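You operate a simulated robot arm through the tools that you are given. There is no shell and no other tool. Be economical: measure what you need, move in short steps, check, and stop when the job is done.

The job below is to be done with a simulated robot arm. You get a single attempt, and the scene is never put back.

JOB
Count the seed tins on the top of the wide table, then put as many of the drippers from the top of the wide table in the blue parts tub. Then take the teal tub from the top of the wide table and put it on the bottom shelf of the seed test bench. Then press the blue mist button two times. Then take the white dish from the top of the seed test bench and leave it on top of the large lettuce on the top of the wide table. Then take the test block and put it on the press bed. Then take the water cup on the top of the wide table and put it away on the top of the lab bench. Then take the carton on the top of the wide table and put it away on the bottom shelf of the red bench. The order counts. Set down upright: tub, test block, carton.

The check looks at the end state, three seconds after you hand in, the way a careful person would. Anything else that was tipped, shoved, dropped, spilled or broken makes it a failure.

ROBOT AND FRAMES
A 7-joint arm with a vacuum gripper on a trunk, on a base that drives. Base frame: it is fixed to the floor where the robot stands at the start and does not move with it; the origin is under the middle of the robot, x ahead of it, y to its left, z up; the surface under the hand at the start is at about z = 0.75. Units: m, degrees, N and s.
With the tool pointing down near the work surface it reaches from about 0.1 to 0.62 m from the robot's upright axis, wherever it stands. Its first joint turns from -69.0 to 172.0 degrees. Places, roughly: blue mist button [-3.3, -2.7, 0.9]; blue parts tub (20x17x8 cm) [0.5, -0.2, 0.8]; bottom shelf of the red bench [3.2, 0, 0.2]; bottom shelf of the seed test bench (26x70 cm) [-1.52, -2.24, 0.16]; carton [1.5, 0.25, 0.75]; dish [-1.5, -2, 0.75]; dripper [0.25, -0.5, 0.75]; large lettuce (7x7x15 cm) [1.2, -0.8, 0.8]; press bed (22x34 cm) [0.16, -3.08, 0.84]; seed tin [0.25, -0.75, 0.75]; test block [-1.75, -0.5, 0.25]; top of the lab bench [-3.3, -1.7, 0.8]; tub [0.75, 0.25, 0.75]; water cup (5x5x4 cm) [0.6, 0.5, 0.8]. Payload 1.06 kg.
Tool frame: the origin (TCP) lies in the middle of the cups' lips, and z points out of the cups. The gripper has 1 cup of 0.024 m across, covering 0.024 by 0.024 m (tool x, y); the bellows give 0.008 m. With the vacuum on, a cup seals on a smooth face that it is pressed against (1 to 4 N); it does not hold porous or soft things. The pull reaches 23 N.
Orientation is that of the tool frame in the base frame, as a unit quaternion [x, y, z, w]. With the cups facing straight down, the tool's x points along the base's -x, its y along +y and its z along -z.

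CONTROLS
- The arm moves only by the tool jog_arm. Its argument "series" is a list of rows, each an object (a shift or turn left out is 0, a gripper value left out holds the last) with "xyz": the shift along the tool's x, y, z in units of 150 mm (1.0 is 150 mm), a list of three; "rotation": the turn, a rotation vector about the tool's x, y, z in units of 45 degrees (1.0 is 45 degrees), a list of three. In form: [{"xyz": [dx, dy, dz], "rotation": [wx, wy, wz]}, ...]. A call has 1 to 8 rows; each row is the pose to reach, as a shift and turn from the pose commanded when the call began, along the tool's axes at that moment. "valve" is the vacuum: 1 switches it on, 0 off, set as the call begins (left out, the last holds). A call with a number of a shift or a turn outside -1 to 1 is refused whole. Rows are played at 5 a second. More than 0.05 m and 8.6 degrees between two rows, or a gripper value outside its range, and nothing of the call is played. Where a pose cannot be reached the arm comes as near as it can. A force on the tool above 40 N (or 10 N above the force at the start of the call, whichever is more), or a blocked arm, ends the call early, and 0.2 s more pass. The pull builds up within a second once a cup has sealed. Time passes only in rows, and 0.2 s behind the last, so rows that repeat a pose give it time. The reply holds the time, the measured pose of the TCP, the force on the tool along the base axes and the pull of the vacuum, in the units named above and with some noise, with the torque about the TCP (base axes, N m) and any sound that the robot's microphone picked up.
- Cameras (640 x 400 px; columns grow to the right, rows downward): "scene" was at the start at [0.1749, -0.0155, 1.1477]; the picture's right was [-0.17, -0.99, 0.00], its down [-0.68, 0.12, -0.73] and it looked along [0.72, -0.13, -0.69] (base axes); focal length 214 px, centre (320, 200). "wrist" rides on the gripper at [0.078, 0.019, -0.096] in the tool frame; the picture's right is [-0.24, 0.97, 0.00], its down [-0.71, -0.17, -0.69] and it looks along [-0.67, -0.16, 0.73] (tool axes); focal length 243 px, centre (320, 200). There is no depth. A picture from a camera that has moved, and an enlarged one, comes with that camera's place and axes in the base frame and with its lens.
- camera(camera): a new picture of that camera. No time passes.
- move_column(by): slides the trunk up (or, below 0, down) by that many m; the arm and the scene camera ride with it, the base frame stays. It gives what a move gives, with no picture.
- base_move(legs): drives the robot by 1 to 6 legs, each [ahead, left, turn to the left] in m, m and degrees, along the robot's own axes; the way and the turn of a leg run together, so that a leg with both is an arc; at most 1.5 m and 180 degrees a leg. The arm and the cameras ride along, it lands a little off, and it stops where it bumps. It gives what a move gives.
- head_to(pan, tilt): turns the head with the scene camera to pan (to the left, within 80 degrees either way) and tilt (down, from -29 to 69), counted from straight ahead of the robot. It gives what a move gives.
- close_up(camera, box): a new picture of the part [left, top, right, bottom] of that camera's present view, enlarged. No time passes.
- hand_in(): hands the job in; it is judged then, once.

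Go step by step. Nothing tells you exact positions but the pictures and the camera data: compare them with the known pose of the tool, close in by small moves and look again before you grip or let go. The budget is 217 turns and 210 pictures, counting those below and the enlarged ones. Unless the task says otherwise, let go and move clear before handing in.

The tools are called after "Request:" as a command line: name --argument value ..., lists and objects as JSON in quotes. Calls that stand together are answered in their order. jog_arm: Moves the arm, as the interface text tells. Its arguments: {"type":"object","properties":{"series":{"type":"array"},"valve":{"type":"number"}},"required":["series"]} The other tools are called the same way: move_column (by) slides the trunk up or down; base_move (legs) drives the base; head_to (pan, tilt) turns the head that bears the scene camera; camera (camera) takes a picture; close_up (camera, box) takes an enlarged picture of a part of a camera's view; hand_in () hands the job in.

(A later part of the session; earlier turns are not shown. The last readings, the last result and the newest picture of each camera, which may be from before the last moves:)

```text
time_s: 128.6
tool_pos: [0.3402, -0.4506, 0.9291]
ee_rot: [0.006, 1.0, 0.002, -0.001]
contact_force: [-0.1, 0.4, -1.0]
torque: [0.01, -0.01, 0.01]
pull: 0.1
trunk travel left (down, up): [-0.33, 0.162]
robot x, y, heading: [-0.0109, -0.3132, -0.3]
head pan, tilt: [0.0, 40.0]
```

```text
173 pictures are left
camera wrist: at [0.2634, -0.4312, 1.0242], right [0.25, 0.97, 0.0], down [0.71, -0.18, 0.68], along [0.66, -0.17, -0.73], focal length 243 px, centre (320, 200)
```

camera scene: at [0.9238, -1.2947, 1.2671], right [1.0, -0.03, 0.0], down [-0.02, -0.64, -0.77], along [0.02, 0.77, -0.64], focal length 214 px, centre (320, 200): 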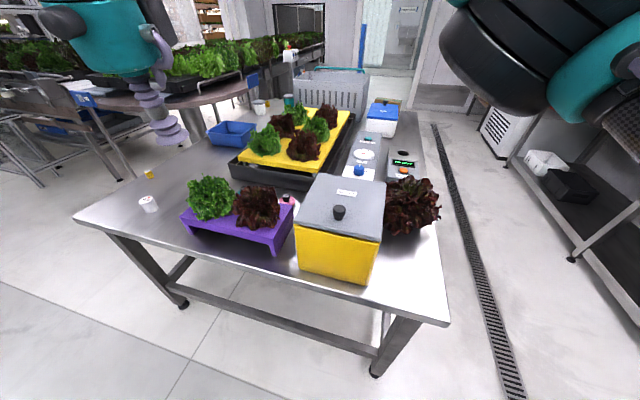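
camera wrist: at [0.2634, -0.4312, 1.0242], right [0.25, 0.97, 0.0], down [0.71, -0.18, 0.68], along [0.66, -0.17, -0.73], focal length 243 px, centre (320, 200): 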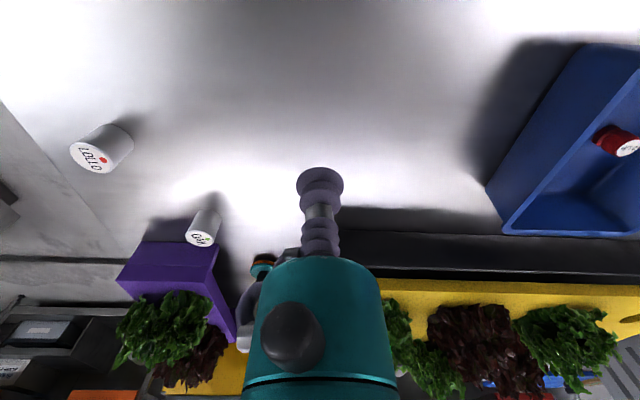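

Request:
jog_arm --series '[{"xyz": [0.25, -0.11, 0.15]}, {"xyz": [0.5, -0.22, 0.3]}, {"xyz": [0.74, -0.32, 0.46]}, {"xyz": [0.74, -0.32, 0.46]}]'

Request:
camera --camera "wrist"

```text
time_s: 129.6
tool_pos: [0.2319, -0.4956, 0.861]
ee_rot: [0.007, 1.0, 0.002, -0.002]
contact_force: [-0.3, -0.6, 0.5]
torque: [-0.01, 0.01, -0.01]
pull: 0.1
out of reach, approached as far as the arm can: row 3, 4
trunk travel left (down, up): [-0.33, 0.162]
robot x, y, heading: [-0.0124, -0.3181, -0.5]
head pan, tilt: [0.0, 40.0]
```

```text
172 pictures are left
camera wrist: at [0.1555, -0.4766, 0.9561], right [0.25, 0.97, 0.0], down [0.71, -0.18, 0.68], along [0.66, -0.17, -0.73], focal length 243 px, centre (320, 200)
```

wrist: 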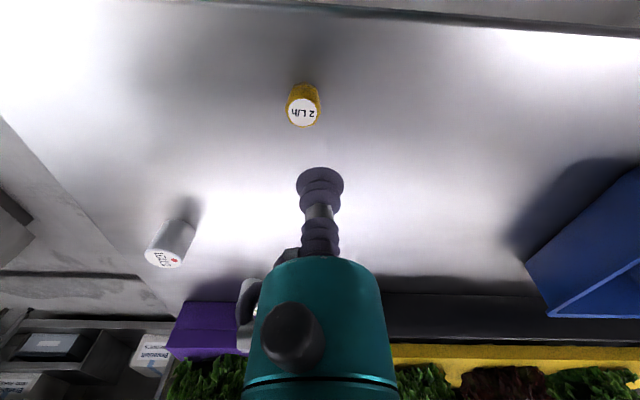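

I shift the base a bit more to the right for reach.

Request:
base_move --legs '[[-0.02, -0.1, 0]]'

```text
time_s: 131.1
tool_pos: [0.2122, -0.5948, 0.8607]
ee_rot: [0.007, 1.0, 0.001, -0.002]
contact_force: [-0.2, -0.5, -0.4]
torque: [0.02, -0.01, -0.01]
pull: 0.1
trunk travel left (down, up): [-0.33, 0.162]
robot x, y, heading: [-0.0355, -0.4161, -0.1]
head pan, tilt: [0.0, 40.0]
```

Request:
jog_arm --series '[{"xyz": [-0.03, 0.3, 0]}, {"xyz": [-0.065, 0.594, 0]}, {"xyz": [-0.065, 0.594, 0]}]'

Request:
camera --camera "wrist"

```text
time_s: 131.9
tool_pos: [0.2243, -0.5039, 0.8626]
ee_rot: [0.006, 1.0, 0.002, -0.001]
contact_force: [-0.1, -0.4, -0.6]
torque: [0.01, 0.0, 0.0]
pull: 0.1
trunk travel left (down, up): [-0.33, 0.162]
robot x, y, heading: [-0.0349, -0.4143, -0.1]
head pan, tilt: [0.0, 40.0]
```

```text
171 pictures are left
camera wrist: at [0.1469, -0.4853, 0.9562], right [0.25, 0.97, 0.0], down [0.71, -0.18, 0.68], along [0.66, -0.17, -0.73], focal length 243 px, centre (320, 200)
```

wrist: 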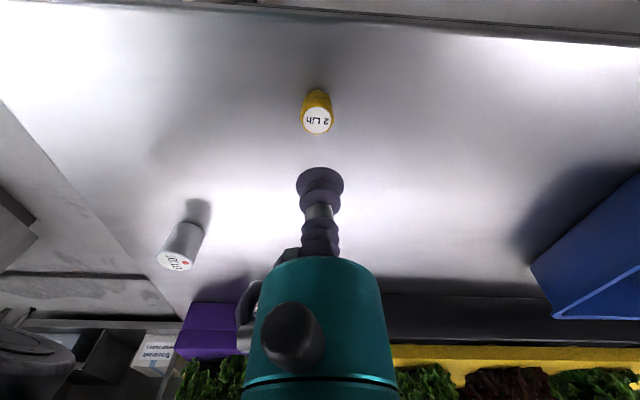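

Request:
jog_arm --series '[{"xyz": [-0.014, -0.004, 0.2]}, {"xyz": [-0.014, -0.004, 0.4]}, {"xyz": [-0.014, -0.004, 0.5]}, {"xyz": [-0.014, -0.004, 0.54]}, {"xyz": [-0.014, -0.004, 0.555]}, {"xyz": [-0.014, -0.004, 0.555]}, {"xyz": [-0.014, -0.004, 0.555]}]' --valve 1

Request:
close_up --camera "wrist" --box '[240, 80, 400, 200]'

```text
time_s: 133.5
tool_pos: [0.2254, -0.5041, 0.7775]
ee_rot: [0.006, 1.0, 0.003, -0.002]
contact_force: [2.4, 0.9, 11.4]
torque: [0.0, -0.04, -0.02]
pull: 22.7
trunk travel left (down, up): [-0.33, 0.162]
robot x, y, heading: [-0.0358, -0.4157, -0.2]
head pan, tilt: [0.0, 40.0]
```

```text
3.33 times, centred on (320, 140) of wrist
camera zoom: at [0.1484, -0.486, 0.873], right [0.25, 0.97, 0.0], down [0.71, -0.18, 0.68], along [0.66, -0.17, -0.73], focal length 809 px, centre (320, 400)
```

zoom: 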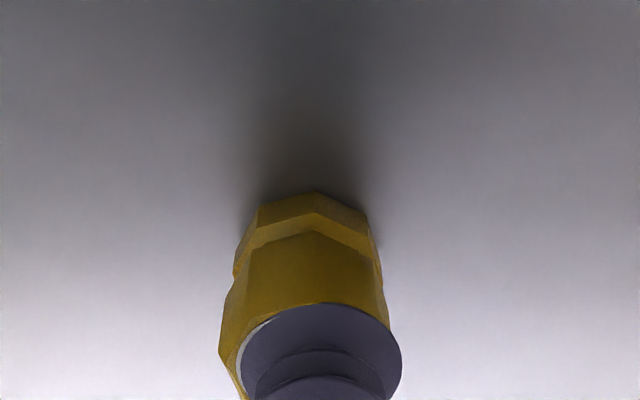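

Sealed. I lift and bring the base back left.

Request:
jog_arm --series '[{"xyz": [0, 0, -0.2]}, {"xyz": [0, 0, -0.5]}, {"xyz": [0, 0, -0.8]}, {"xyz": [0, 0, -0.95]}]'

Request:
base_move --legs '[[0.02, 0.25, 0]]'

```text
time_s: 134.5
tool_pos: [0.2267, -0.5072, 0.9232]
ee_rot: [0.006, 1.0, 0.003, -0.002]
contact_force: [-0.3, -0.2, -1.0]
torque: [0.0, 0.0, 0.0]
pull: 23.0
trunk travel left (down, up): [-0.33, 0.162]
robot x, y, heading: [-0.0371, -0.4136, 0.0]
head pan, tilt: [0.0, 40.0]
```

```text
time_s: 137.3
tool_pos: [0.2468, -0.2544, 0.9214]
ee_rot: [0.006, 1.0, 0.002, -0.001]
contact_force: [0.4, 0.1, -0.6]
torque: [0.03, 0.04, -0.04]
pull: 23.0
trunk travel left (down, up): [-0.33, 0.162]
robot x, y, heading: [-0.0108, -0.1653, -0.0]
head pan, tilt: [0.0, 40.0]
```

Request:
jog_arm --series '[{"xyz": [-0.25, 0.15, 0]}, {"xyz": [-0.5, 0.3, 0]}, {"xyz": [-0.75, 0.45, 0]}, {"xyz": [-1, 0.6, 0]}]'

Request:
jog_arm --series '[{"xyz": [-0.15, 0, 0]}, {"xyz": [-0.29, 0, 0]}, {"xyz": [-0.29, 0, 0]}]'

Request:
camera --camera "wrist"

```text
time_s: 138.3
tool_pos: [0.3985, -0.1667, 0.9214]
ee_rot: [0.007, 1.0, 0.003, -0.002]
contact_force: [-0.2, -0.1, 0.2]
torque: [-0.03, 0.02, 0.03]
pull: 23.6
trunk travel left (down, up): [-0.33, 0.162]
robot x, y, heading: [-0.0112, -0.1638, -0.1]
head pan, tilt: [0.0, 40.0]
```

```text
time_s: 139.1
tool_pos: [0.4415, -0.1678, 0.9226]
ee_rot: [0.006, 1.0, 0.003, -0.002]
contact_force: [0.8, 0.2, 0.0]
torque: [-0.02, 0.02, 0.03]
pull: 22.8
trunk travel left (down, up): [-0.33, 0.162]
robot x, y, heading: [-0.0086, -0.1655, -0.2]
head pan, tilt: [0.0, 40.0]
```

```text
169 pictures are left
camera wrist: at [0.3647, -0.1485, 1.0164], right [0.25, 0.97, 0.0], down [0.71, -0.18, 0.68], along [0.66, -0.17, -0.73], focal length 243 px, centre (320, 200)
```

wrist: 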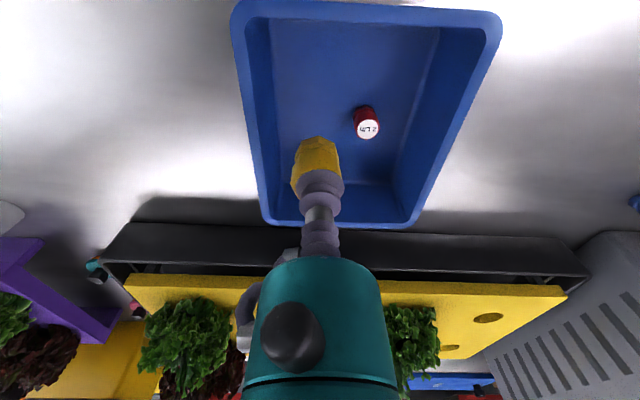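

Request:
jog_arm --series '[{"xyz": [0.05, 0.05, 0.25]}, {"xyz": [0.05, 0.05, 0.5]}, {"xyz": [0.05, 0.05, 0.75]}, {"xyz": [0.05, 0.05, 0.85]}, {"xyz": [0.05, 0.05, 0.85]}]'

Request:
jog_arm --series '[{"xyz": [0, 0, 0]}, {"xyz": [0, 0, 0]}, {"xyz": [0, 0, 0]}, {"xyz": [0, 0, -0.1]}, {"xyz": [0, 0, -0.4]}, {"xyz": [0, 0, -0.7]}, {"xyz": [0, 0, -1]}]' --valve 0

Request:
camera --camera "wrist"

```text
time_s: 140.3
tool_pos: [0.4345, -0.1603, 0.7937]
ee_rot: [0.006, 1.0, 0.003, -0.002]
contact_force: [-0.3, 0.0, -0.3]
torque: [-0.01, 0.03, -0.01]
pull: 22.9
trunk travel left (down, up): [-0.33, 0.162]
robot x, y, heading: [-0.0166, -0.1673, 0.0]
head pan, tilt: [0.0, 40.0]
```

```text
time_s: 141.9
tool_pos: [0.4337, -0.1616, 0.9443]
ee_rot: [0.007, 1.0, 0.003, -0.002]
contact_force: [-0.6, -0.1, -0.4]
torque: [0.03, 0.01, 0.02]
pull: 0.1
trunk travel left (down, up): [-0.33, 0.162]
robot x, y, heading: [-0.0153, -0.1695, -0.3]
head pan, tilt: [0.0, 40.0]
```

```text
168 pictures are left
camera wrist: at [0.3564, -0.1416, 1.0393], right [0.25, 0.97, 0.0], down [0.71, -0.18, 0.68], along [0.66, -0.17, -0.73], focal length 243 px, centre (320, 200)
```

wrist: 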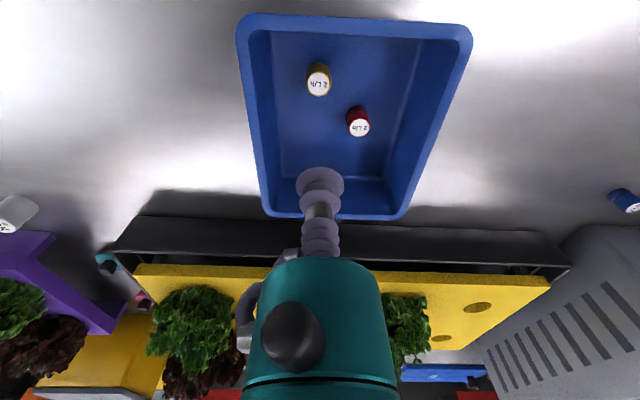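

Both drippers are in the blue tub. The teal jar (about (0.73, 0.45)) is out of reach from the front, since the round table is in the way, so I fold the arm in and drive round to the table's left end.

Request:
jog_arm --series '[{"xyz": [0.2, 0.18, -0.17]}, {"xyz": [0.4, 0.36, -0.34]}, {"xyz": [0.6, 0.54, -0.51]}, {"xyz": [0.8, 0.72, -0.68]}, {"xyz": [0.87, 0.83, -0.72]}]'

Request:
base_move --legs '[[-0.4, 0, 0], [0, -1.28, 0], [1.2, 0, 0], [1.2, 0, 0], [0, 0, 90], [1.2, 0, 0]]'

Request:
head_to --pan 30 --tilt 30

Request:
camera --camera "scene"

```text
time_s: 143.1
tool_pos: [0.3059, -0.0342, 1.0528]
ee_rot: [0.007, 1.0, 0.003, -0.001]
contact_force: [-0.1, 0.9, 0.3]
torque: [0.02, 0.01, -0.01]
pull: 0.0
trunk travel left (down, up): [-0.33, 0.162]
robot x, y, heading: [-0.0129, -0.1625, -0.2]
head pan, tilt: [0.0, 40.0]
```

```text
time_s: 145.1
tool_pos: [0.0105, -0.0515, 1.0536]
ee_rot: [0.004, 1.0, 0.002, -0.002]
contact_force: [0.1, 0.2, -0.4]
torque: [-0.05, -0.02, 0.02]
pull: 0.0
trunk travel left (down, up): [-0.33, 0.162]
robot x, y, heading: [-0.308, -0.1846, 0.3]
head pan, tilt: [0.0, 40.0]
stopped in leg 1: the robot was blocked; the commanded pose is now the measured one
```

```text
time_s: 146.0
tool_pos: [0.0122, -0.0524, 1.0535]
ee_rot: [0.003, 1.0, 0.003, -0.002]
contact_force: [-0.8, -0.4, -0.2]
torque: [0.01, -0.02, -0.01]
pull: 0.2
trunk travel left (down, up): [-0.33, 0.162]
robot x, y, heading: [-0.3079, -0.182, 0.2]
head pan, tilt: [30.0, 30.0]
```

```text
167 pictures are left
camera scene: at [-0.1381, -0.14, 1.173], right [0.5, -0.86, 0.0], down [-0.43, -0.25, -0.87], along [0.75, 0.43, -0.5], focal length 214 px, centre (320, 200)
```

scene: 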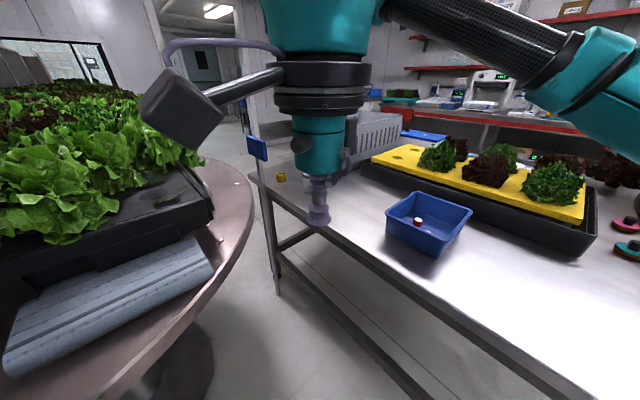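

Something behind blocked the base slightly. I go right first, along the path I used before.

Request:
base_move --legs '[[0.03, 0, 0], [0, -0.25, 0], [-0.12, -0.3, 0], [0, -0.72, 0], [1.2, 0, 0], [1.2, 0, 0]]'

Request:
base_move --legs '[[0, 0, 90], [1.2, 0, 0], [1.1, 0, 0]]'

Request:
head_to --pan 75 --tilt 30

Request:
camera --camera "scene"

```text
time_s: 169.9
tool_pos: [2.3267, -1.3155, 1.0542]
ee_rot: [-0.002, 1.0, 0.003, -0.001]
contact_force: [-0.1, 0.0, -0.2]
torque: [-0.04, -0.01, 0.0]
pull: 0.1
trunk travel left (down, up): [-0.33, 0.162]
robot x, y, heading: [2.0161, -1.4505, 0.6]
head pan, tilt: [30.0, 30.0]
```

```text
time_s: 185.0
tool_pos: [1.8346, 1.161, 1.0532]
ee_rot: [0.711, -0.703, 0.0, 0.004]
contact_force: [-0.2, -0.5, 0.3]
torque: [0.02, -0.03, 0.01]
pull: 0.1
trunk travel left (down, up): [-0.33, 0.162]
robot x, y, heading: [1.9718, 0.8454, 91.4]
head pan, tilt: [30.0, 30.0]
```

```text
time_s: 186.1
tool_pos: [1.8335, 1.162, 1.0535]
ee_rot: [0.711, -0.703, 0.0, 0.003]
contact_force: [-0.4, 0.0, -0.4]
torque: [-0.02, -0.02, 0.02]
pull: 0.0
trunk travel left (down, up): [-0.33, 0.162]
robot x, y, heading: [1.9703, 0.8482, 91.3]
head pan, tilt: [75.0, 30.0]
```

```text
166 pictures are left
camera scene: at [1.8795, 0.96, 1.173], right [0.24, 0.97, 0.0], down [0.49, -0.12, -0.87], along [-0.84, 0.21, -0.5], focal length 214 px, centre (320, 200)
```

scene: 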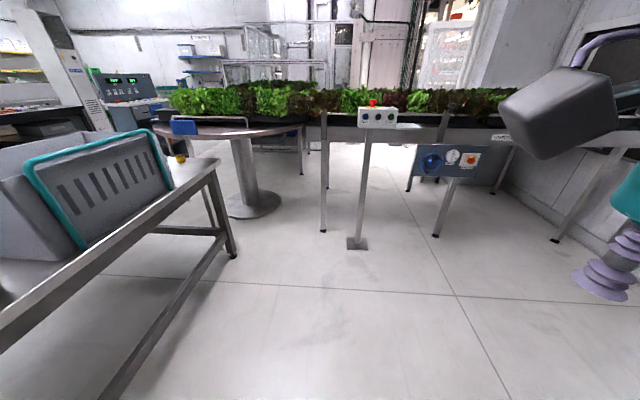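

The floor left of the table is clear. I drive to the left end and turn to face the table.

Request:
base_move --legs '[[0.05, 1.0, 0], [0, 0, 80], [0, 0, 79]]'

Request:
head_to --pan 15 --tilt 45

Request:
camera --camera "scene"

Request:
camera --camera "wrist"

```text
time_s: 202.1
tool_pos: [0.9837, 0.5296, 1.0538]
ee_rot: [0.818, 0.576, 0.003, 0.001]
contact_force: [-0.9, 0.2, 0.0]
torque: [0.0, -0.03, 0.01]
pull: 0.1
trunk travel left (down, up): [-0.33, 0.162]
robot x, y, heading: [0.9669, 0.8742, -109.2]
head pan, tilt: [75.0, 30.0]
```

```text
time_s: 203.4
tool_pos: [0.985, 0.5306, 1.0532]
ee_rot: [0.817, 0.576, 0.003, 0.0]
contact_force: [0.2, 0.4, 0.6]
torque: [0.04, -0.04, -0.01]
pull: 0.1
trunk travel left (down, up): [-0.33, 0.162]
robot x, y, heading: [0.9663, 0.8696, -108.9]
head pan, tilt: [15.0, 45.0]
```

```text
165 pictures are left
camera scene: at [0.9255, 0.7019, 1.1504], right [-1.0, 0.07, 0.0], down [0.05, 0.71, -0.71], along [-0.05, -0.71, -0.71], focal length 214 px, centre (320, 200)
```

scene: 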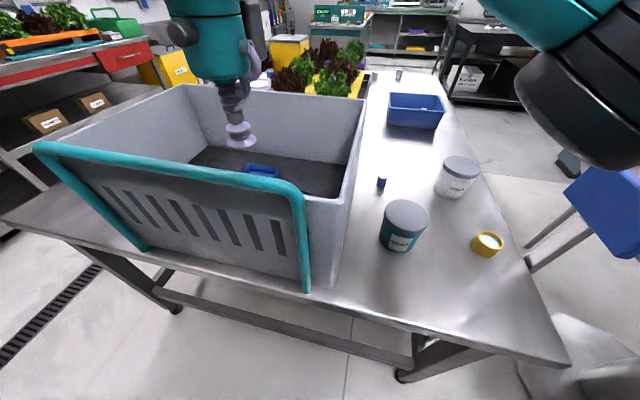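

```text
164 pictures are left
camera wrist: at [1.0286, 0.5961, 1.1481], right [0.84, -0.55, 0.0], down [-0.4, -0.61, 0.68], along [-0.37, -0.57, -0.73], focal length 243 px, centre (320, 200)
```

wrist: 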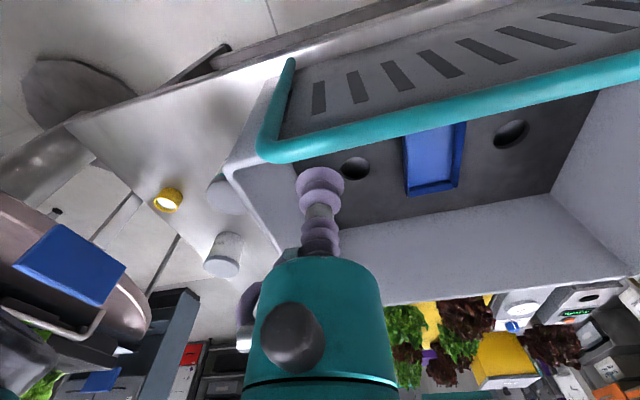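

Request:
close_up --camera "scene" --box '[360, 140, 520, 260]'

```text
3.33 times, centred on (440, 200) of scene
camera zoom: at [0.9255, 0.7019, 1.1504], right [-1.0, 0.07, 0.0], down [0.05, 0.71, -0.71], along [-0.05, -0.71, -0.71], focal length 715 px, centre (-80, 200)
```

zoom: 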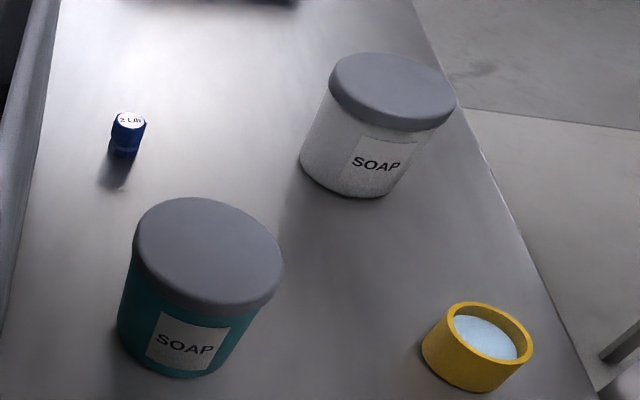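

Both tubs are soap tubs; the teal one is at about (0.735, 0.43), lid at z 0.835. I raise the arm, swing it off the crate, and move a little closer.

Request:
jog_arm --series '[{"xyz": [0, 0, -0.3]}, {"xyz": [0, -0.25, -0.4]}, {"xyz": [0, -0.5, -0.4]}, {"xyz": [0, -0.75, -0.4]}, {"xyz": [0, -1.0, -0.4]}]'

Request:
base_move --legs '[[0.12, -0.04, 0]]'

Request:
camera --camera "wrist"

```text
time_s: 204.2
tool_pos: [0.9294, 0.5441, 1.1129]
ee_rot: [0.829, 0.559, 0.004, 0.006]
contact_force: [15.7, -13.0, 5.4]
torque: [2.0, 1.57, -1.92]
pull: 0.2
trunk travel left (down, up): [-0.33, 0.162]
robot x, y, heading: [0.9683, 0.8709, -108.9]
head pan, tilt: [15.0, 45.0]
stopped in row 3: the force on the tool passed its limit at 92 N (the readings are from after the stop); the commanded pose is now the measured one
```

```text
time_s: 205.8
tool_pos: [0.852, 0.4412, 1.1122]
ee_rot: [0.831, 0.556, 0.005, 0.006]
contact_force: [11.4, -3.2, 3.8]
torque: [0.69, 1.11, -1.14]
pull: 0.1
trunk travel left (down, up): [-0.33, 0.162]
robot x, y, heading: [0.8869, 0.7747, -109.3]
head pan, tilt: [15.0, 45.0]
stopped in leg 1: the force on the tool passed its limit at 41 N (the readings are from after the stop); the commanded pose is now the measured one
```

```text
162 pictures are left
camera wrist: at [0.898, 0.5072, 1.207], right [0.81, -0.59, 0.01], down [-0.44, -0.59, 0.68], along [-0.39, -0.56, -0.73], focal length 243 px, centre (320, 200)
```

wrist: 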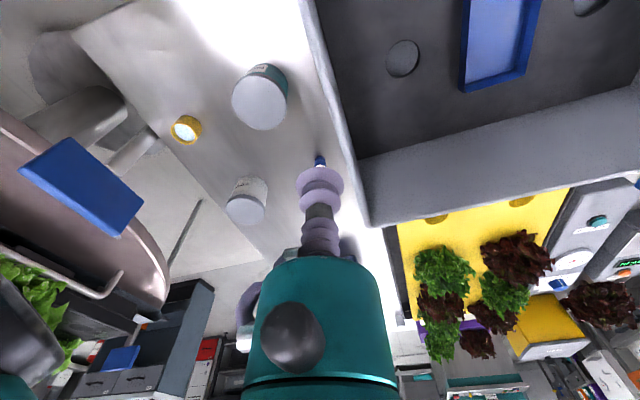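

The hand bumped the robot's own head. I move the hand out ahead, away from it.

Request:
jog_arm --series '[{"xyz": [-0.2, 0, 0]}, {"xyz": [-0.4, 0, 0]}, {"xyz": [-0.7, 0, 0]}, {"xyz": [-0.7, 0, 0]}]'

Request:
camera --camera "scene"

```text
time_s: 206.8
tool_pos: [0.8123, 0.3455, 1.1109]
ee_rot: [0.83, 0.557, 0.004, 0.005]
contact_force: [0.2, 0.3, 0.3]
torque: [0.02, -0.03, 0.01]
pull: 0.0
trunk travel left (down, up): [-0.33, 0.162]
robot x, y, heading: [0.8892, 0.7709, -109.2]
head pan, tilt: [15.0, 45.0]
```

```text
161 pictures are left
camera scene: at [0.8473, 0.6005, 1.1504], right [-1.0, 0.07, 0.0], down [0.05, 0.71, -0.71], along [-0.05, -0.71, -0.71], focal length 214 px, centre (320, 200)
```

scene: 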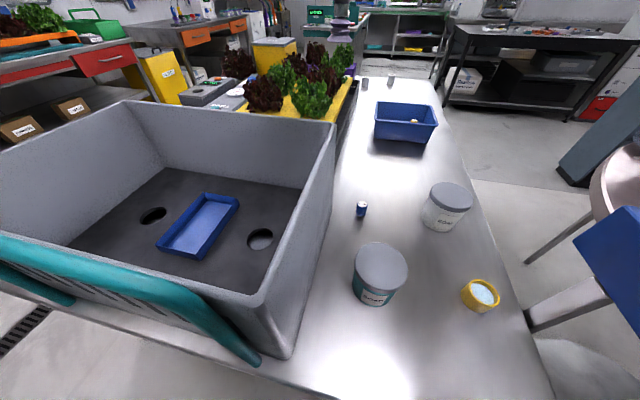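

I back the base off 10 cm for more clearance and move the hand over the teal tub.

Request:
base_move --legs '[[-0.1, 0, 0]]'

Request:
jog_arm --series '[{"xyz": [-0.07, -0.17, 0]}, {"xyz": [-0.14, -0.34, 0.2]}, {"xyz": [-0.2, -0.5, 0.4]}, {"xyz": [-0.27, -0.66, 0.6]}, {"xyz": [-0.27, -0.66, 0.9]}, {"xyz": [-0.27, -0.66, 0.9]}]'

Request:
camera --camera "wrist"

```text
time_s: 207.9
tool_pos: [0.8461, 0.4401, 1.1124]
ee_rot: [0.831, 0.557, 0.005, 0.005]
contact_force: [-0.2, 0.0, -0.3]
torque: [-0.02, -0.01, -0.01]
pull: 0.0
trunk travel left (down, up): [-0.33, 0.162]
robot x, y, heading: [0.9195, 0.8683, -109.4]
head pan, tilt: [15.0, 45.0]
```

```text
time_s: 209.3
tool_pos: [0.7404, 0.438, 0.9756]
ee_rot: [0.83, 0.557, 0.005, 0.006]
contact_force: [-0.3, 0.0, 0.4]
torque: [0.01, 0.0, -0.02]
pull: 0.1
trunk travel left (down, up): [-0.33, 0.162]
robot x, y, heading: [0.9207, 0.8678, -109.1]
head pan, tilt: [15.0, 45.0]
```

```text
160 pictures are left
camera wrist: at [0.7865, 0.5035, 1.0696], right [0.81, -0.59, 0.01], down [-0.44, -0.59, 0.68], along [-0.39, -0.56, -0.73], focal length 243 px, centre (320, 200)
```

wrist: 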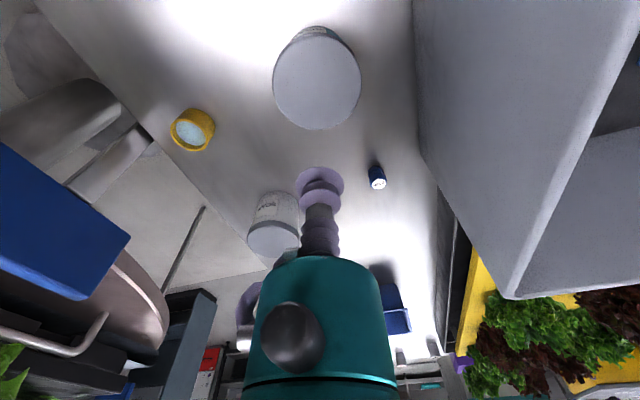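

Request:
jog_arm --series '[{"xyz": [0.056, 0.013, 0.25]}, {"xyz": [0.056, 0.013, 0.5]}, {"xyz": [0.056, 0.013, 0.75]}, {"xyz": [0.056, 0.013, 0.87]}, {"xyz": [0.056, 0.013, 0.9]}, {"xyz": [0.056, 0.013, 0.93]}, {"xyz": [0.056, 0.013, 0.93]}]' --valve 1

```text
time_s: 210.9
tool_pos: [0.7481, 0.4463, 0.8369]
ee_rot: [0.831, 0.557, 0.004, 0.007]
contact_force: [4.5, 1.7, 8.1]
torque: [0.03, 0.1, -0.02]
pull: 23.4
trunk travel left (down, up): [-0.33, 0.162]
robot x, y, heading: [0.9192, 0.8658, -108.7]
head pan, tilt: [15.0, 45.0]
```

Sealed on the lid. I lift it.

Request:
jog_arm --series '[{"xyz": [0, 0, -0.1]}, {"xyz": [0, 0, -0.35]}, {"xyz": [0, 0, -0.6]}, {"xyz": [0, 0, -0.85]}, {"xyz": [0, 0, -0.85]}]'

Request:
camera --camera "wrist"

```text
time_s: 212.2
tool_pos: [0.7457, 0.4439, 0.9644]
ee_rot: [0.83, 0.557, 0.005, 0.006]
contact_force: [0.4, -0.2, -4.0]
torque: [0.02, -0.02, 0.02]
pull: 22.6
trunk travel left (down, up): [-0.33, 0.162]
robot x, y, heading: [0.9165, 0.8653, -109.1]
head pan, tilt: [15.0, 45.0]
```

```text
159 pictures are left
camera wrist: at [0.7918, 0.5096, 1.0592], right [0.81, -0.59, 0.01], down [-0.44, -0.59, 0.68], along [-0.39, -0.56, -0.73], focal length 243 px, centre (320, 200)
```

wrist: 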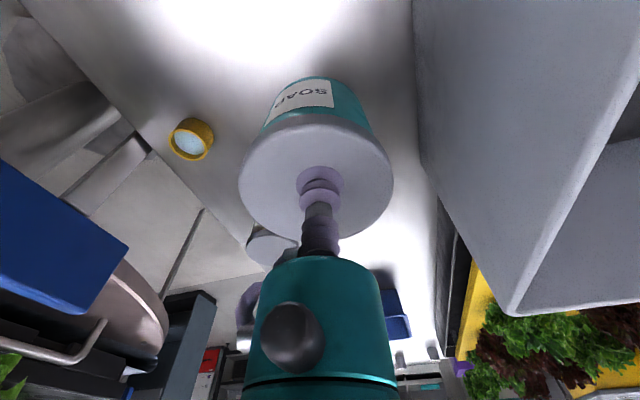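

Held, about 0.4 kg. I raise the trunk, back away from the table and take it round to the aisle.

Request:
move_column --by 0.13

Request:
base_move --legs '[[-0.25, 0, 0], [-0.326, 0.945, 0], [0, 0, 19], [1.25, 0, 0], [1.25, 0, 0]]'

Request:
head_to --pan -60 --tilt 20

Request:
camera --camera "scene"

```text
time_s: 213.7
tool_pos: [0.7453, 0.4448, 1.0922]
ee_rot: [0.83, 0.557, 0.005, 0.005]
contact_force: [0.3, 0.5, -3.3]
torque: [0.04, -0.03, 0.02]
pull: 23.1
trunk travel left (down, up): [-0.46, 0.032]
robot x, y, heading: [0.9205, 0.8686, -109.4]
head pan, tilt: [15.0, 45.0]
```

```text
time_s: 236.8
tool_pos: [2.005, -1.8615, 1.0931]
ee_rot: [0.723, 0.691, 0.006, 0.004]
contact_force: [0.7, -0.2, -2.1]
torque: [0.04, 0.01, -0.01]
pull: 22.9
trunk travel left (down, up): [-0.46, 0.032]
robot x, y, heading: [2.0274, -1.4089, -89.5]
head pan, tilt: [15.0, 45.0]
```

```text
time_s: 238.2
tool_pos: [2.0053, -1.8619, 1.0935]
ee_rot: [0.723, 0.691, 0.006, 0.004]
contact_force: [0.2, -0.5, -3.0]
torque: [0.05, -0.02, -0.01]
pull: 22.7
trunk travel left (down, up): [-0.46, 0.032]
robot x, y, heading: [2.027, -1.4052, -89.5]
head pan, tilt: [-60.0, 20.0]
```

```text
158 pictures are left
camera scene: at [1.9454, -1.4919, 1.3335], right [-0.51, 0.86, 0.0], down [0.29, 0.17, -0.94], along [-0.81, -0.48, -0.34], focal length 214 px, centre (320, 200)
```

scene: 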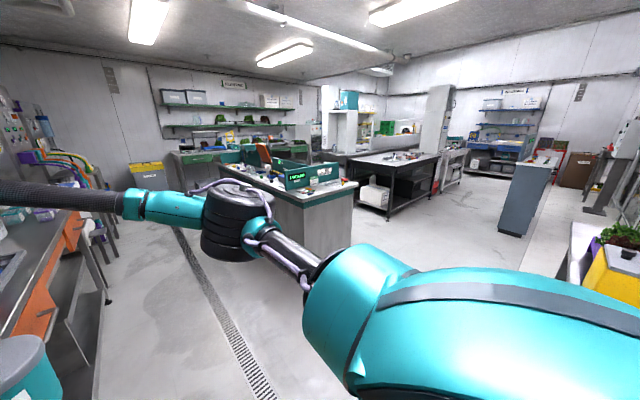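

The black table at about (-1.5, -2.2) should be the seed test bench. I turn to face it and drive there.

Request:
base_move --legs '[[0, 0, -89], [1.2, 0, 0], [1.3, 0, 0]]'

Request:
head_to --pan 25 --tilt 25

Request:
camera --camera "scene"

```text
time_s: 242.1
tool_pos: [1.5661, -1.4199, 1.0909]
ee_rot: [1.0, 0.024, 0.003, 0.008]
contact_force: [0.6, -0.1, -3.5]
torque: [-0.02, -0.05, 0.02]
pull: 22.8
trunk travel left (down, up): [-0.46, 0.032]
robot x, y, heading: [2.0237, -1.4039, -174.2]
head pan, tilt: [-60.0, 20.0]
stopped in leg 1: the robot was blocked; the commanded pose is now the measured one
```

```text
time_s: 243.7
tool_pos: [1.5665, -1.4194, 1.0907]
ee_rot: [1.0, 0.023, 0.004, 0.008]
contact_force: [-0.6, -0.2, -2.1]
torque: [0.0, -0.04, -0.01]
pull: 22.6
trunk travel left (down, up): [-0.46, 0.032]
robot x, y, heading: [2.0269, -1.4063, -174.2]
head pan, tilt: [25.0, 25.0]
```

```text
157 pictures are left
camera scene: at [1.902, -1.453, 1.3251], right [-0.51, 0.86, -0.01], down [0.37, 0.21, -0.91], along [-0.78, -0.46, -0.42], focal length 214 px, centre (320, 200)
```

scene: 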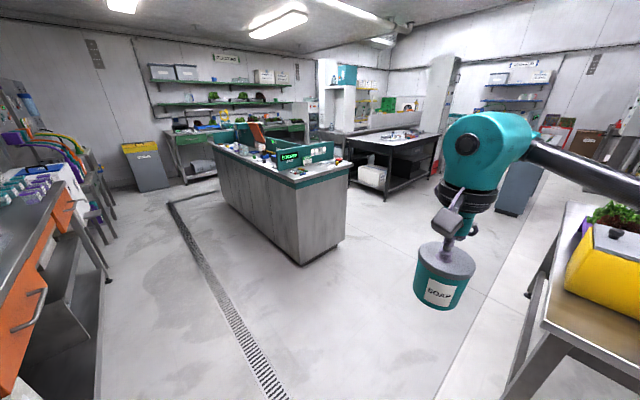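

The turn stopped about 6 degrees short, with nothing in front. I drive on ahead carefully.

Request:
base_move --legs '[[0.6, 0, 0], [0.6, 0, -5.5], [1.2, 0, 0]]'

Request:
camera --camera "scene"

```text
time_s: 255.8
tool_pos: [-0.833, -1.4668, 1.0936]
ee_rot: [1.0, -0.026, 0.001, 0.007]
contact_force: [-0.1, -0.2, -2.9]
torque: [-0.03, 0.0, -0.01]
pull: 22.5
trunk travel left (down, up): [-0.46, 0.032]
robot x, y, heading: [-0.3768, -1.4945, -179.8]
head pan, tilt: [25.0, 25.0]
```

```text
156 pictures are left
camera scene: at [-0.4999, -1.5336, 1.3254], right [-0.42, 0.91, 0.0], down [0.38, 0.18, -0.91], along [-0.82, -0.38, -0.42], focal length 214 px, centre (320, 200)
```

scene: 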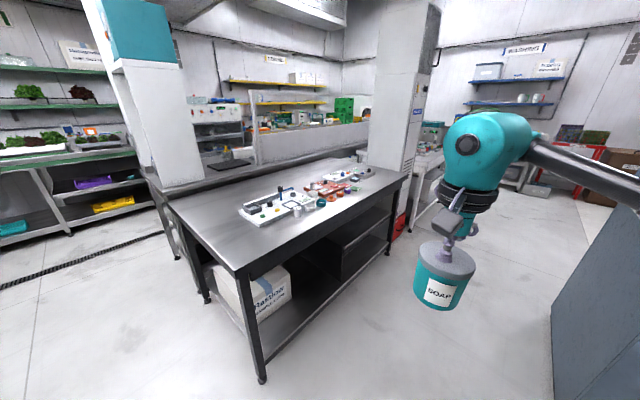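

Request:
close_up --camera "scene" --box '[180, 150, 420, 390]'

Request:
close_up --camera "scene" --box '[220, 160, 380, 240]'

```text
1.67 times, centred on (300, 270) of scene
camera zoom: at [-0.4999, -1.5336, 1.3254], right [-0.42, 0.91, 0.0], down [0.38, 0.18, -0.91], along [-0.82, -0.38, -0.42], focal length 358 px, centre (353, 83)
```

zoom: 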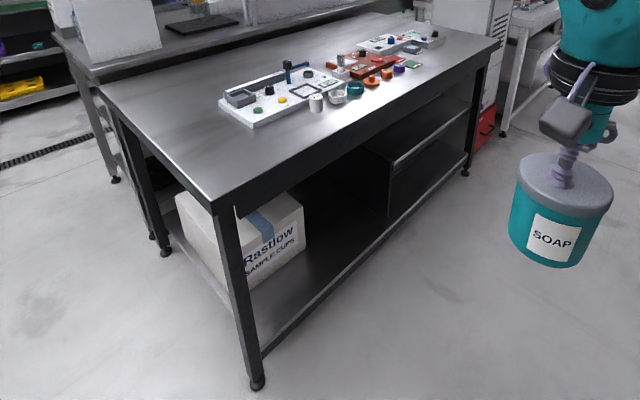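

```text
4.00 times, centred on (300, 200) of scene
camera zoom: at [-0.4999, -1.5336, 1.3254], right [-0.42, 0.91, 0.0], down [0.38, 0.18, -0.91], along [-0.82, -0.38, -0.42], focal length 858 px, centre (400, 200)
```

zoom: 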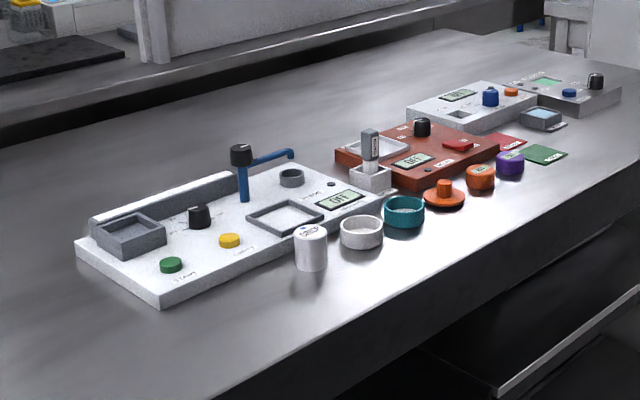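

The white dish sits on top of this bench; its bottom shelf has open space between the white box and the drawer unit. I drive up in front of it and look lower.

Request:
base_move --legs '[[1.0, 0, 0], [0, 0, 72.5], [-0.2, 0, 0]]'

Request:
move_column --by -0.2

Request:
head_to --pan 0 --tilt 35

Request:
camera --camera "scene"

```text
time_s: 265.3
tool_pos: [-1.4767, -1.7344, 1.093]
ee_rot: [0.82, 0.572, 0.005, 0.006]
contact_force: [0.7, 0.2, -3.3]
torque: [0.02, -0.06, 0.04]
pull: 22.9
trunk travel left (down, up): [-0.46, 0.032]
robot x, y, heading: [-1.3191, -1.3087, -107.3]
head pan, tilt: [25.0, 25.0]
```

```text
time_s: 267.5
tool_pos: [-1.4768, -1.736, 0.8935]
ee_rot: [0.82, 0.573, 0.005, 0.005]
contact_force: [-0.2, -0.4, -3.2]
torque: [0.02, -0.01, 0.0]
pull: 22.9
trunk travel left (down, up): [-0.26, 0.232]
robot x, y, heading: [-1.3164, -1.3054, -106.9]
head pan, tilt: [25.0, 25.0]
```

```text
time_s: 268.4
tool_pos: [-1.477, -1.7354, 0.8937]
ee_rot: [0.82, 0.573, 0.004, 0.005]
contact_force: [-0.9, 0.0, -3.9]
torque: [0.01, -0.02, 0.0]
pull: 22.6
trunk travel left (down, up): [-0.26, 0.232]
robot x, y, heading: [-1.3188, -1.31, -107.0]
head pan, tilt: [0.0, 35.0]
```

```text
153 pictures are left
camera scene: at [-1.3783, -1.4996, 1.0973], right [-0.96, 0.29, 0.0], down [0.17, 0.55, -0.82], along [-0.24, -0.78, -0.57], focal length 214 px, centre (320, 200)
```

scene: 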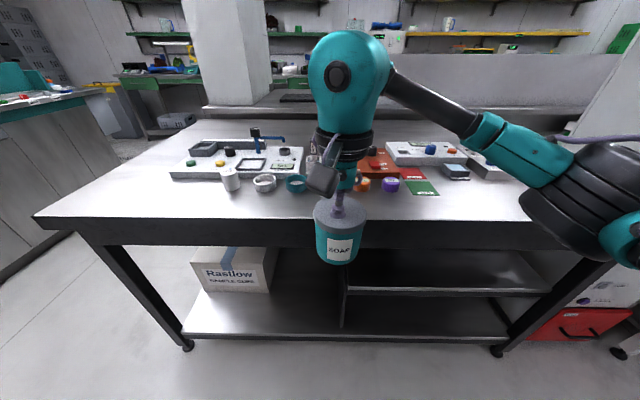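

The free bay of the bottom shelf lies between the box and the divider, at about (-1.47, -2.07). I back off a bit and lower everything in front of the bench first.

Request:
base_move --legs '[[-0.15, 0, 0]]'

Request:
move_column --by -0.25

Request:
camera --camera "scene"

```text
time_s: 269.7
tool_pos: [-1.4332, -1.5928, 0.8952]
ee_rot: [0.82, 0.573, 0.005, 0.005]
contact_force: [0.0, 0.3, -3.8]
torque: [0.0, 0.02, 0.04]
pull: 23.1
trunk travel left (down, up): [-0.26, 0.232]
robot x, y, heading: [-1.2717, -1.1638, -107.0]
head pan, tilt: [0.0, 35.0]
```

```text
time_s: 272.3
tool_pos: [-1.4328, -1.5924, 0.6436]
ee_rot: [0.819, 0.573, 0.005, 0.005]
contact_force: [0.9, 1.0, -3.5]
torque: [0.03, -0.04, 0.02]
pull: 22.5
trunk travel left (down, up): [-0.01, 0.482]
robot x, y, heading: [-1.2737, -1.164, -106.9]
head pan, tilt: [0.0, 35.0]
```

```text
152 pictures are left
camera scene: at [-1.3575, -1.4314, 0.8368], right [-0.96, 0.29, 0.0], down [0.17, 0.55, -0.82], along [-0.24, -0.78, -0.57], focal length 214 px, centre (320, 200)
```

scene: 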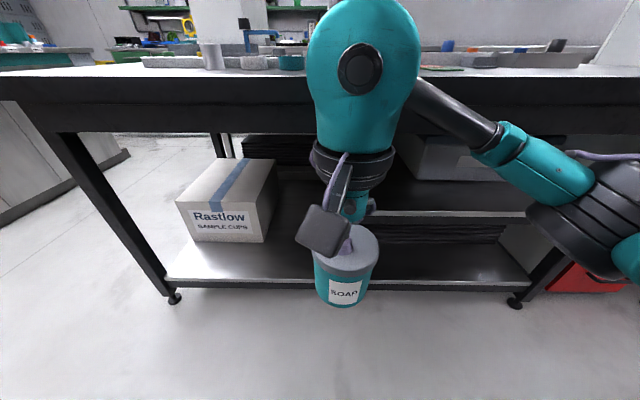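

Request:
jog_arm --series '[{"xyz": [-0.1, 0, 0.25]}, {"xyz": [-0.2, 0, 0.5]}, {"xyz": [-0.25, 0, 0.75]}, {"xyz": [-0.3, 0, 1.0]}]'

Request:
jog_arm --series '[{"xyz": [0, 0, 0.25]}, {"xyz": [0, 0, 0.5]}, {"xyz": [0, 0, 0.75]}, {"xyz": [0, 0, 1.0]}]'

Request:
camera --camera "scene"

```text
time_s: 273.3
tool_pos: [-1.4485, -1.6349, 0.4917]
ee_rot: [0.82, 0.573, 0.005, 0.005]
contact_force: [0.9, 1.1, -3.5]
torque: [0.03, -0.02, 0.01]
pull: 23.3
trunk travel left (down, up): [-0.01, 0.482]
robot x, y, heading: [-1.275, -1.1697, -107.0]
head pan, tilt: [0.0, 35.0]
```

```text
time_s: 274.3
tool_pos: [-1.4437, -1.6352, 0.3417]
ee_rot: [0.819, 0.573, 0.005, 0.005]
contact_force: [-1.1, 0.0, -3.5]
torque: [0.02, 0.0, -0.01]
pull: 23.2
trunk travel left (down, up): [-0.01, 0.482]
robot x, y, heading: [-1.2712, -1.166, -107.0]
head pan, tilt: [0.0, 35.0]
```

```text
151 pictures are left
camera scene: at [-1.3576, -1.4314, 0.8368], right [-0.96, 0.29, 0.0], down [0.17, 0.55, -0.82], along [-0.24, -0.78, -0.57], focal length 214 px, centre (320, 200)
```

scene: 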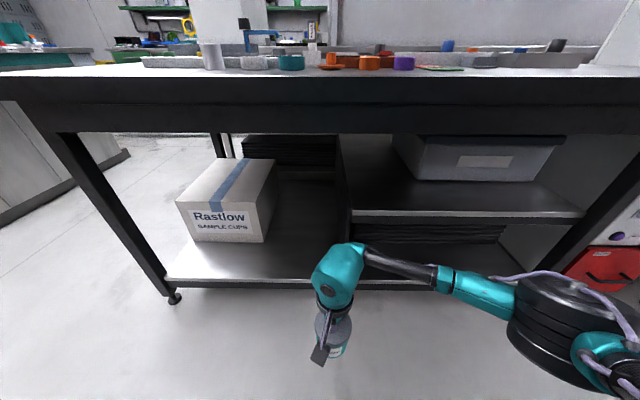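

The arm is now low in front of the bench. I lower a bit more and drive in by halves.

Request:
jog_arm --series '[{"xyz": [-0.2, 0, 0.1]}, {"xyz": [-0.4, 0, 0.2]}, {"xyz": [-0.6, 0, 0.27]}, {"xyz": [-0.8, 0, 0.27]}]'

Request:
base_move --legs '[[0.12, 0.087, 0]]'

Request:
camera --camera "scene"

```text
time_s: 275.3
tool_pos: [-1.4866, -1.749, 0.3027]
ee_rot: [0.82, 0.573, 0.005, 0.006]
contact_force: [0.1, 0.0, -3.7]
torque: [0.05, 0.0, 0.0]
pull: 22.8
trunk travel left (down, up): [-0.01, 0.482]
robot x, y, heading: [-1.2759, -1.1626, -107.0]
head pan, tilt: [0.0, 35.0]
```

```text
time_s: 276.7
tool_pos: [-1.4378, -1.8892, 0.3024]
ee_rot: [0.82, 0.573, 0.005, 0.005]
contact_force: [-0.7, -0.5, -3.9]
torque: [0.07, -0.01, 0.02]
pull: 23.2
trunk travel left (down, up): [-0.01, 0.482]
robot x, y, heading: [-1.2276, -1.3047, -106.9]
head pan, tilt: [0.0, 35.0]
```

```text
150 pictures are left
camera scene: at [-1.3098, -1.5718, 0.8368], right [-0.96, 0.29, 0.0], down [0.17, 0.55, -0.82], along [-0.24, -0.78, -0.57], focal length 214 px, centre (320, 200)
```

scene: 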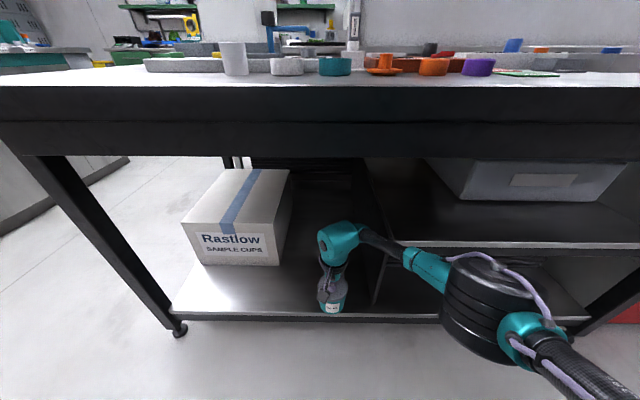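

Request:
base_move --legs '[[0.1, 0.005, 0]]'

Request:
base_move --legs '[[0.05, 0, 0]]'

Request:
camera --camera "scene"

Request:
camera --camera "wrist"

```text
time_s: 277.9
tool_pos: [-1.463, -1.9846, 0.3022]
ee_rot: [0.821, 0.571, 0.005, 0.005]
contact_force: [0.0, -0.5, -3.3]
torque: [0.01, 0.01, -0.02]
pull: 22.5
trunk travel left (down, up): [-0.01, 0.482]
robot x, y, heading: [-1.253, -1.4077, -107.3]
head pan, tilt: [0.0, 35.0]
```

```text
time_s: 278.8
tool_pos: [-1.4771, -2.0338, 0.3022]
ee_rot: [0.82, 0.572, 0.004, 0.005]
contact_force: [-0.2, 0.4, -3.2]
torque: [0.01, -0.05, 0.01]
pull: 23.2
trunk travel left (down, up): [-0.01, 0.482]
robot x, y, heading: [-1.2668, -1.4523, -107.1]
head pan, tilt: [0.0, 35.0]
```

```text
149 pictures are left
camera scene: at [-1.3489, -1.7157, 0.8368], right [-0.96, 0.29, 0.0], down [0.17, 0.55, -0.82], along [-0.24, -0.78, -0.57], focal length 214 px, centre (320, 200)
```

scene: 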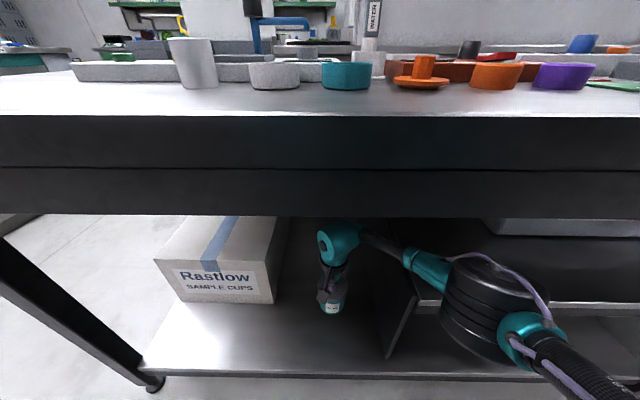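

```text
148 pictures are left
camera wrist: at [-1.4331, -1.9657, 0.3974], right [0.83, -0.56, 0.01], down [-0.41, -0.6, 0.68], along [-0.37, -0.57, -0.73], focal length 243 px, centre (320, 200)
```

wrist: 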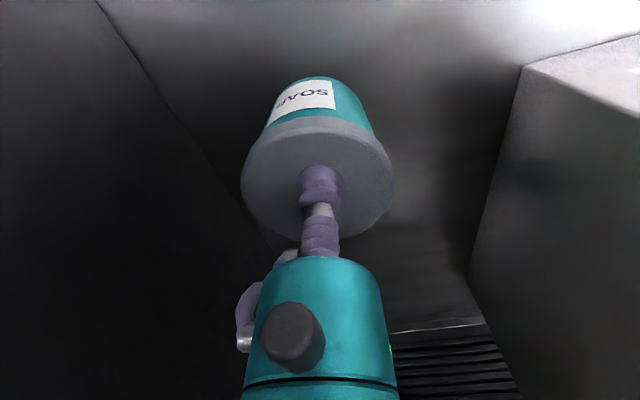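

The tub is in the bay. I lower it until it touches.

Request:
jog_arm --series '[{"xyz": [0, 0, 0.15]}, {"xyz": [0, 0, 0.28]}, {"xyz": [0, 0, 0.33]}, {"xyz": [0, 0, 0.33]}]'

```text
time_s: 279.8
tool_pos: [-1.4769, -2.0323, 0.2532]
ee_rot: [0.82, 0.572, 0.006, 0.005]
contact_force: [0.2, 0.2, -2.8]
torque: [0.04, 0.0, 0.01]
pull: 23.0
trunk travel left (down, up): [-0.01, 0.482]
robot x, y, heading: [-1.2661, -1.4539, -107.1]
head pan, tilt: [0.0, 35.0]
```

Request:
jog_arm --series '[{"xyz": [0, 0, 0.02]}, {"xyz": [0, 0, 0.035]}, {"xyz": [0, 0, 0.035]}]'

```text
time_s: 280.6
tool_pos: [-1.4763, -2.0339, 0.2484]
ee_rot: [0.82, 0.573, 0.005, 0.005]
contact_force: [1.0, 2.3, 2.2]
torque: [0.02, 0.07, 0.0]
pull: 22.7
trunk travel left (down, up): [-0.01, 0.482]
robot x, y, heading: [-1.2669, -1.4544, -107.2]
head pan, tilt: [0.0, 35.0]
```

It stands on the shelf. I release and lift off.

Request:
jog_arm --series '[{"xyz": [0, 0, 0]}, {"xyz": [0, 0, 0]}, {"xyz": [0, 0, 0]}, {"xyz": [0, 0, 0]}, {"xyz": [0, 0, -0.1]}, {"xyz": [0, 0, -0.3]}]' --valve 0

Request:
camera --camera "wrist"

```text
time_s: 282.0
tool_pos: [-1.4761, -2.0309, 0.2931]
ee_rot: [0.82, 0.572, 0.006, 0.004]
contact_force: [0.5, 0.8, 0.5]
torque: [0.0, 0.01, -0.02]
pull: 0.1
trunk travel left (down, up): [-0.01, 0.482]
robot x, y, heading: [-1.2668, -1.4513, -107.2]
head pan, tilt: [0.0, 35.0]
```

```text
147 pictures are left
camera wrist: at [-1.432, -1.965, 0.3876], right [0.83, -0.56, 0.01], down [-0.41, -0.6, 0.68], along [-0.37, -0.57, -0.73], focal length 243 px, centre (320, 200)
```

wrist: 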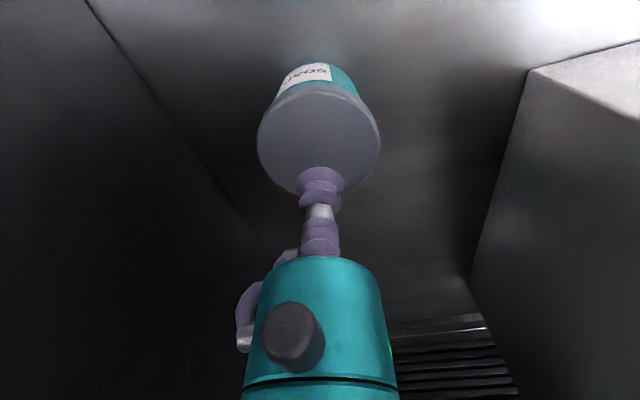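

The teal tub stands upright on the bottom shelf. I back out, raise the arm and look for the blue mist button.

Request:
base_move --legs '[[-0.3, 0, 0]]'

Request:
move_column --by 0.4

Request:
jog_arm --series '[{"xyz": [0.25, 0, -0.2]}, {"xyz": [0.5, 0, -0.4]}, {"xyz": [0.75, 0, -0.6]}, {"xyz": [0.9, 0.2, -0.8]}, {"xyz": [0.9, 0.4, -1.0]}]'

Request:
jog_arm --series '[{"xyz": [0, 0.1, -0.3]}, {"xyz": [0, 0.2, -0.6]}, {"xyz": [0, 0.3, -0.9]}]'

Request:
head_to --pan -45 --tilt 15

Request:
camera --camera "scene"

```text
time_s: 284.1
tool_pos: [-1.388, -1.7451, 0.2936]
ee_rot: [0.82, 0.573, 0.005, 0.005]
contact_force: [-0.5, 0.2, 0.2]
torque: [0.0, -0.04, 0.0]
pull: 0.1
trunk travel left (down, up): [-0.01, 0.482]
robot x, y, heading: [-1.1777, -1.1641, -107.2]
head pan, tilt: [0.0, 35.0]
```

```text
time_s: 287.9
tool_pos: [-1.4024, -1.791, 0.8939]
ee_rot: [0.807, 0.565, -0.13, 0.11]
contact_force: [0.7, 0.7, -0.6]
torque: [0.01, -0.02, -0.01]
pull: 0.1
trunk travel left (down, up): [-0.41, 0.082]
robot x, y, heading: [-1.1795, -1.165, -107.0]
head pan, tilt: [0.0, 35.0]
```

```text
time_s: 289.1
tool_pos: [-1.2877, -1.6434, 0.9921]
ee_rot: [0.807, 0.565, -0.131, 0.111]
contact_force: [0.2, -0.4, 0.2]
torque: [0.0, -0.01, -0.01]
pull: 0.1
trunk travel left (down, up): [-0.41, 0.082]
robot x, y, heading: [-1.1801, -1.1654, -107.2]
head pan, tilt: [0.0, 35.0]
```

```text
time_s: 289.9
tool_pos: [-1.2341, -1.6132, 1.1208]
ee_rot: [0.807, 0.565, -0.131, 0.11]
contact_force: [-0.5, -0.5, -1.4]
torque: [0.0, -0.03, -0.01]
pull: 0.1
trunk travel left (down, up): [-0.41, 0.082]
robot x, y, heading: [-1.1794, -1.1597, -107.1]
head pan, tilt: [0.0, 35.0]
```

```text
time_s: 291.0
tool_pos: [-1.235, -1.6143, 1.1215]
ee_rot: [0.807, 0.565, -0.13, 0.111]
contact_force: [0.1, -0.1, -0.8]
torque: [0.01, 0.01, 0.01]
pull: 0.1
trunk travel left (down, up): [-0.41, 0.082]
robot x, y, heading: [-1.1771, -1.165, -107.3]
head pan, tilt: [-45.0, 15.0]
```

```text
146 pictures are left
camera scene: at [-1.2828, -1.2757, 1.2829], right [-0.47, 0.88, 0.0], down [0.23, 0.12, -0.97], along [-0.85, -0.45, -0.26], focal length 214 px, centre (320, 200)
```

scene: 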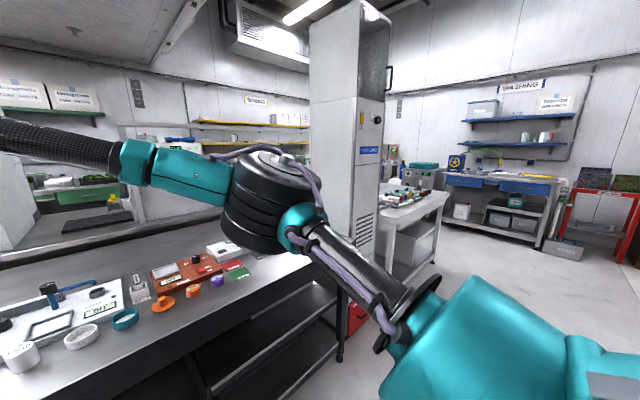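

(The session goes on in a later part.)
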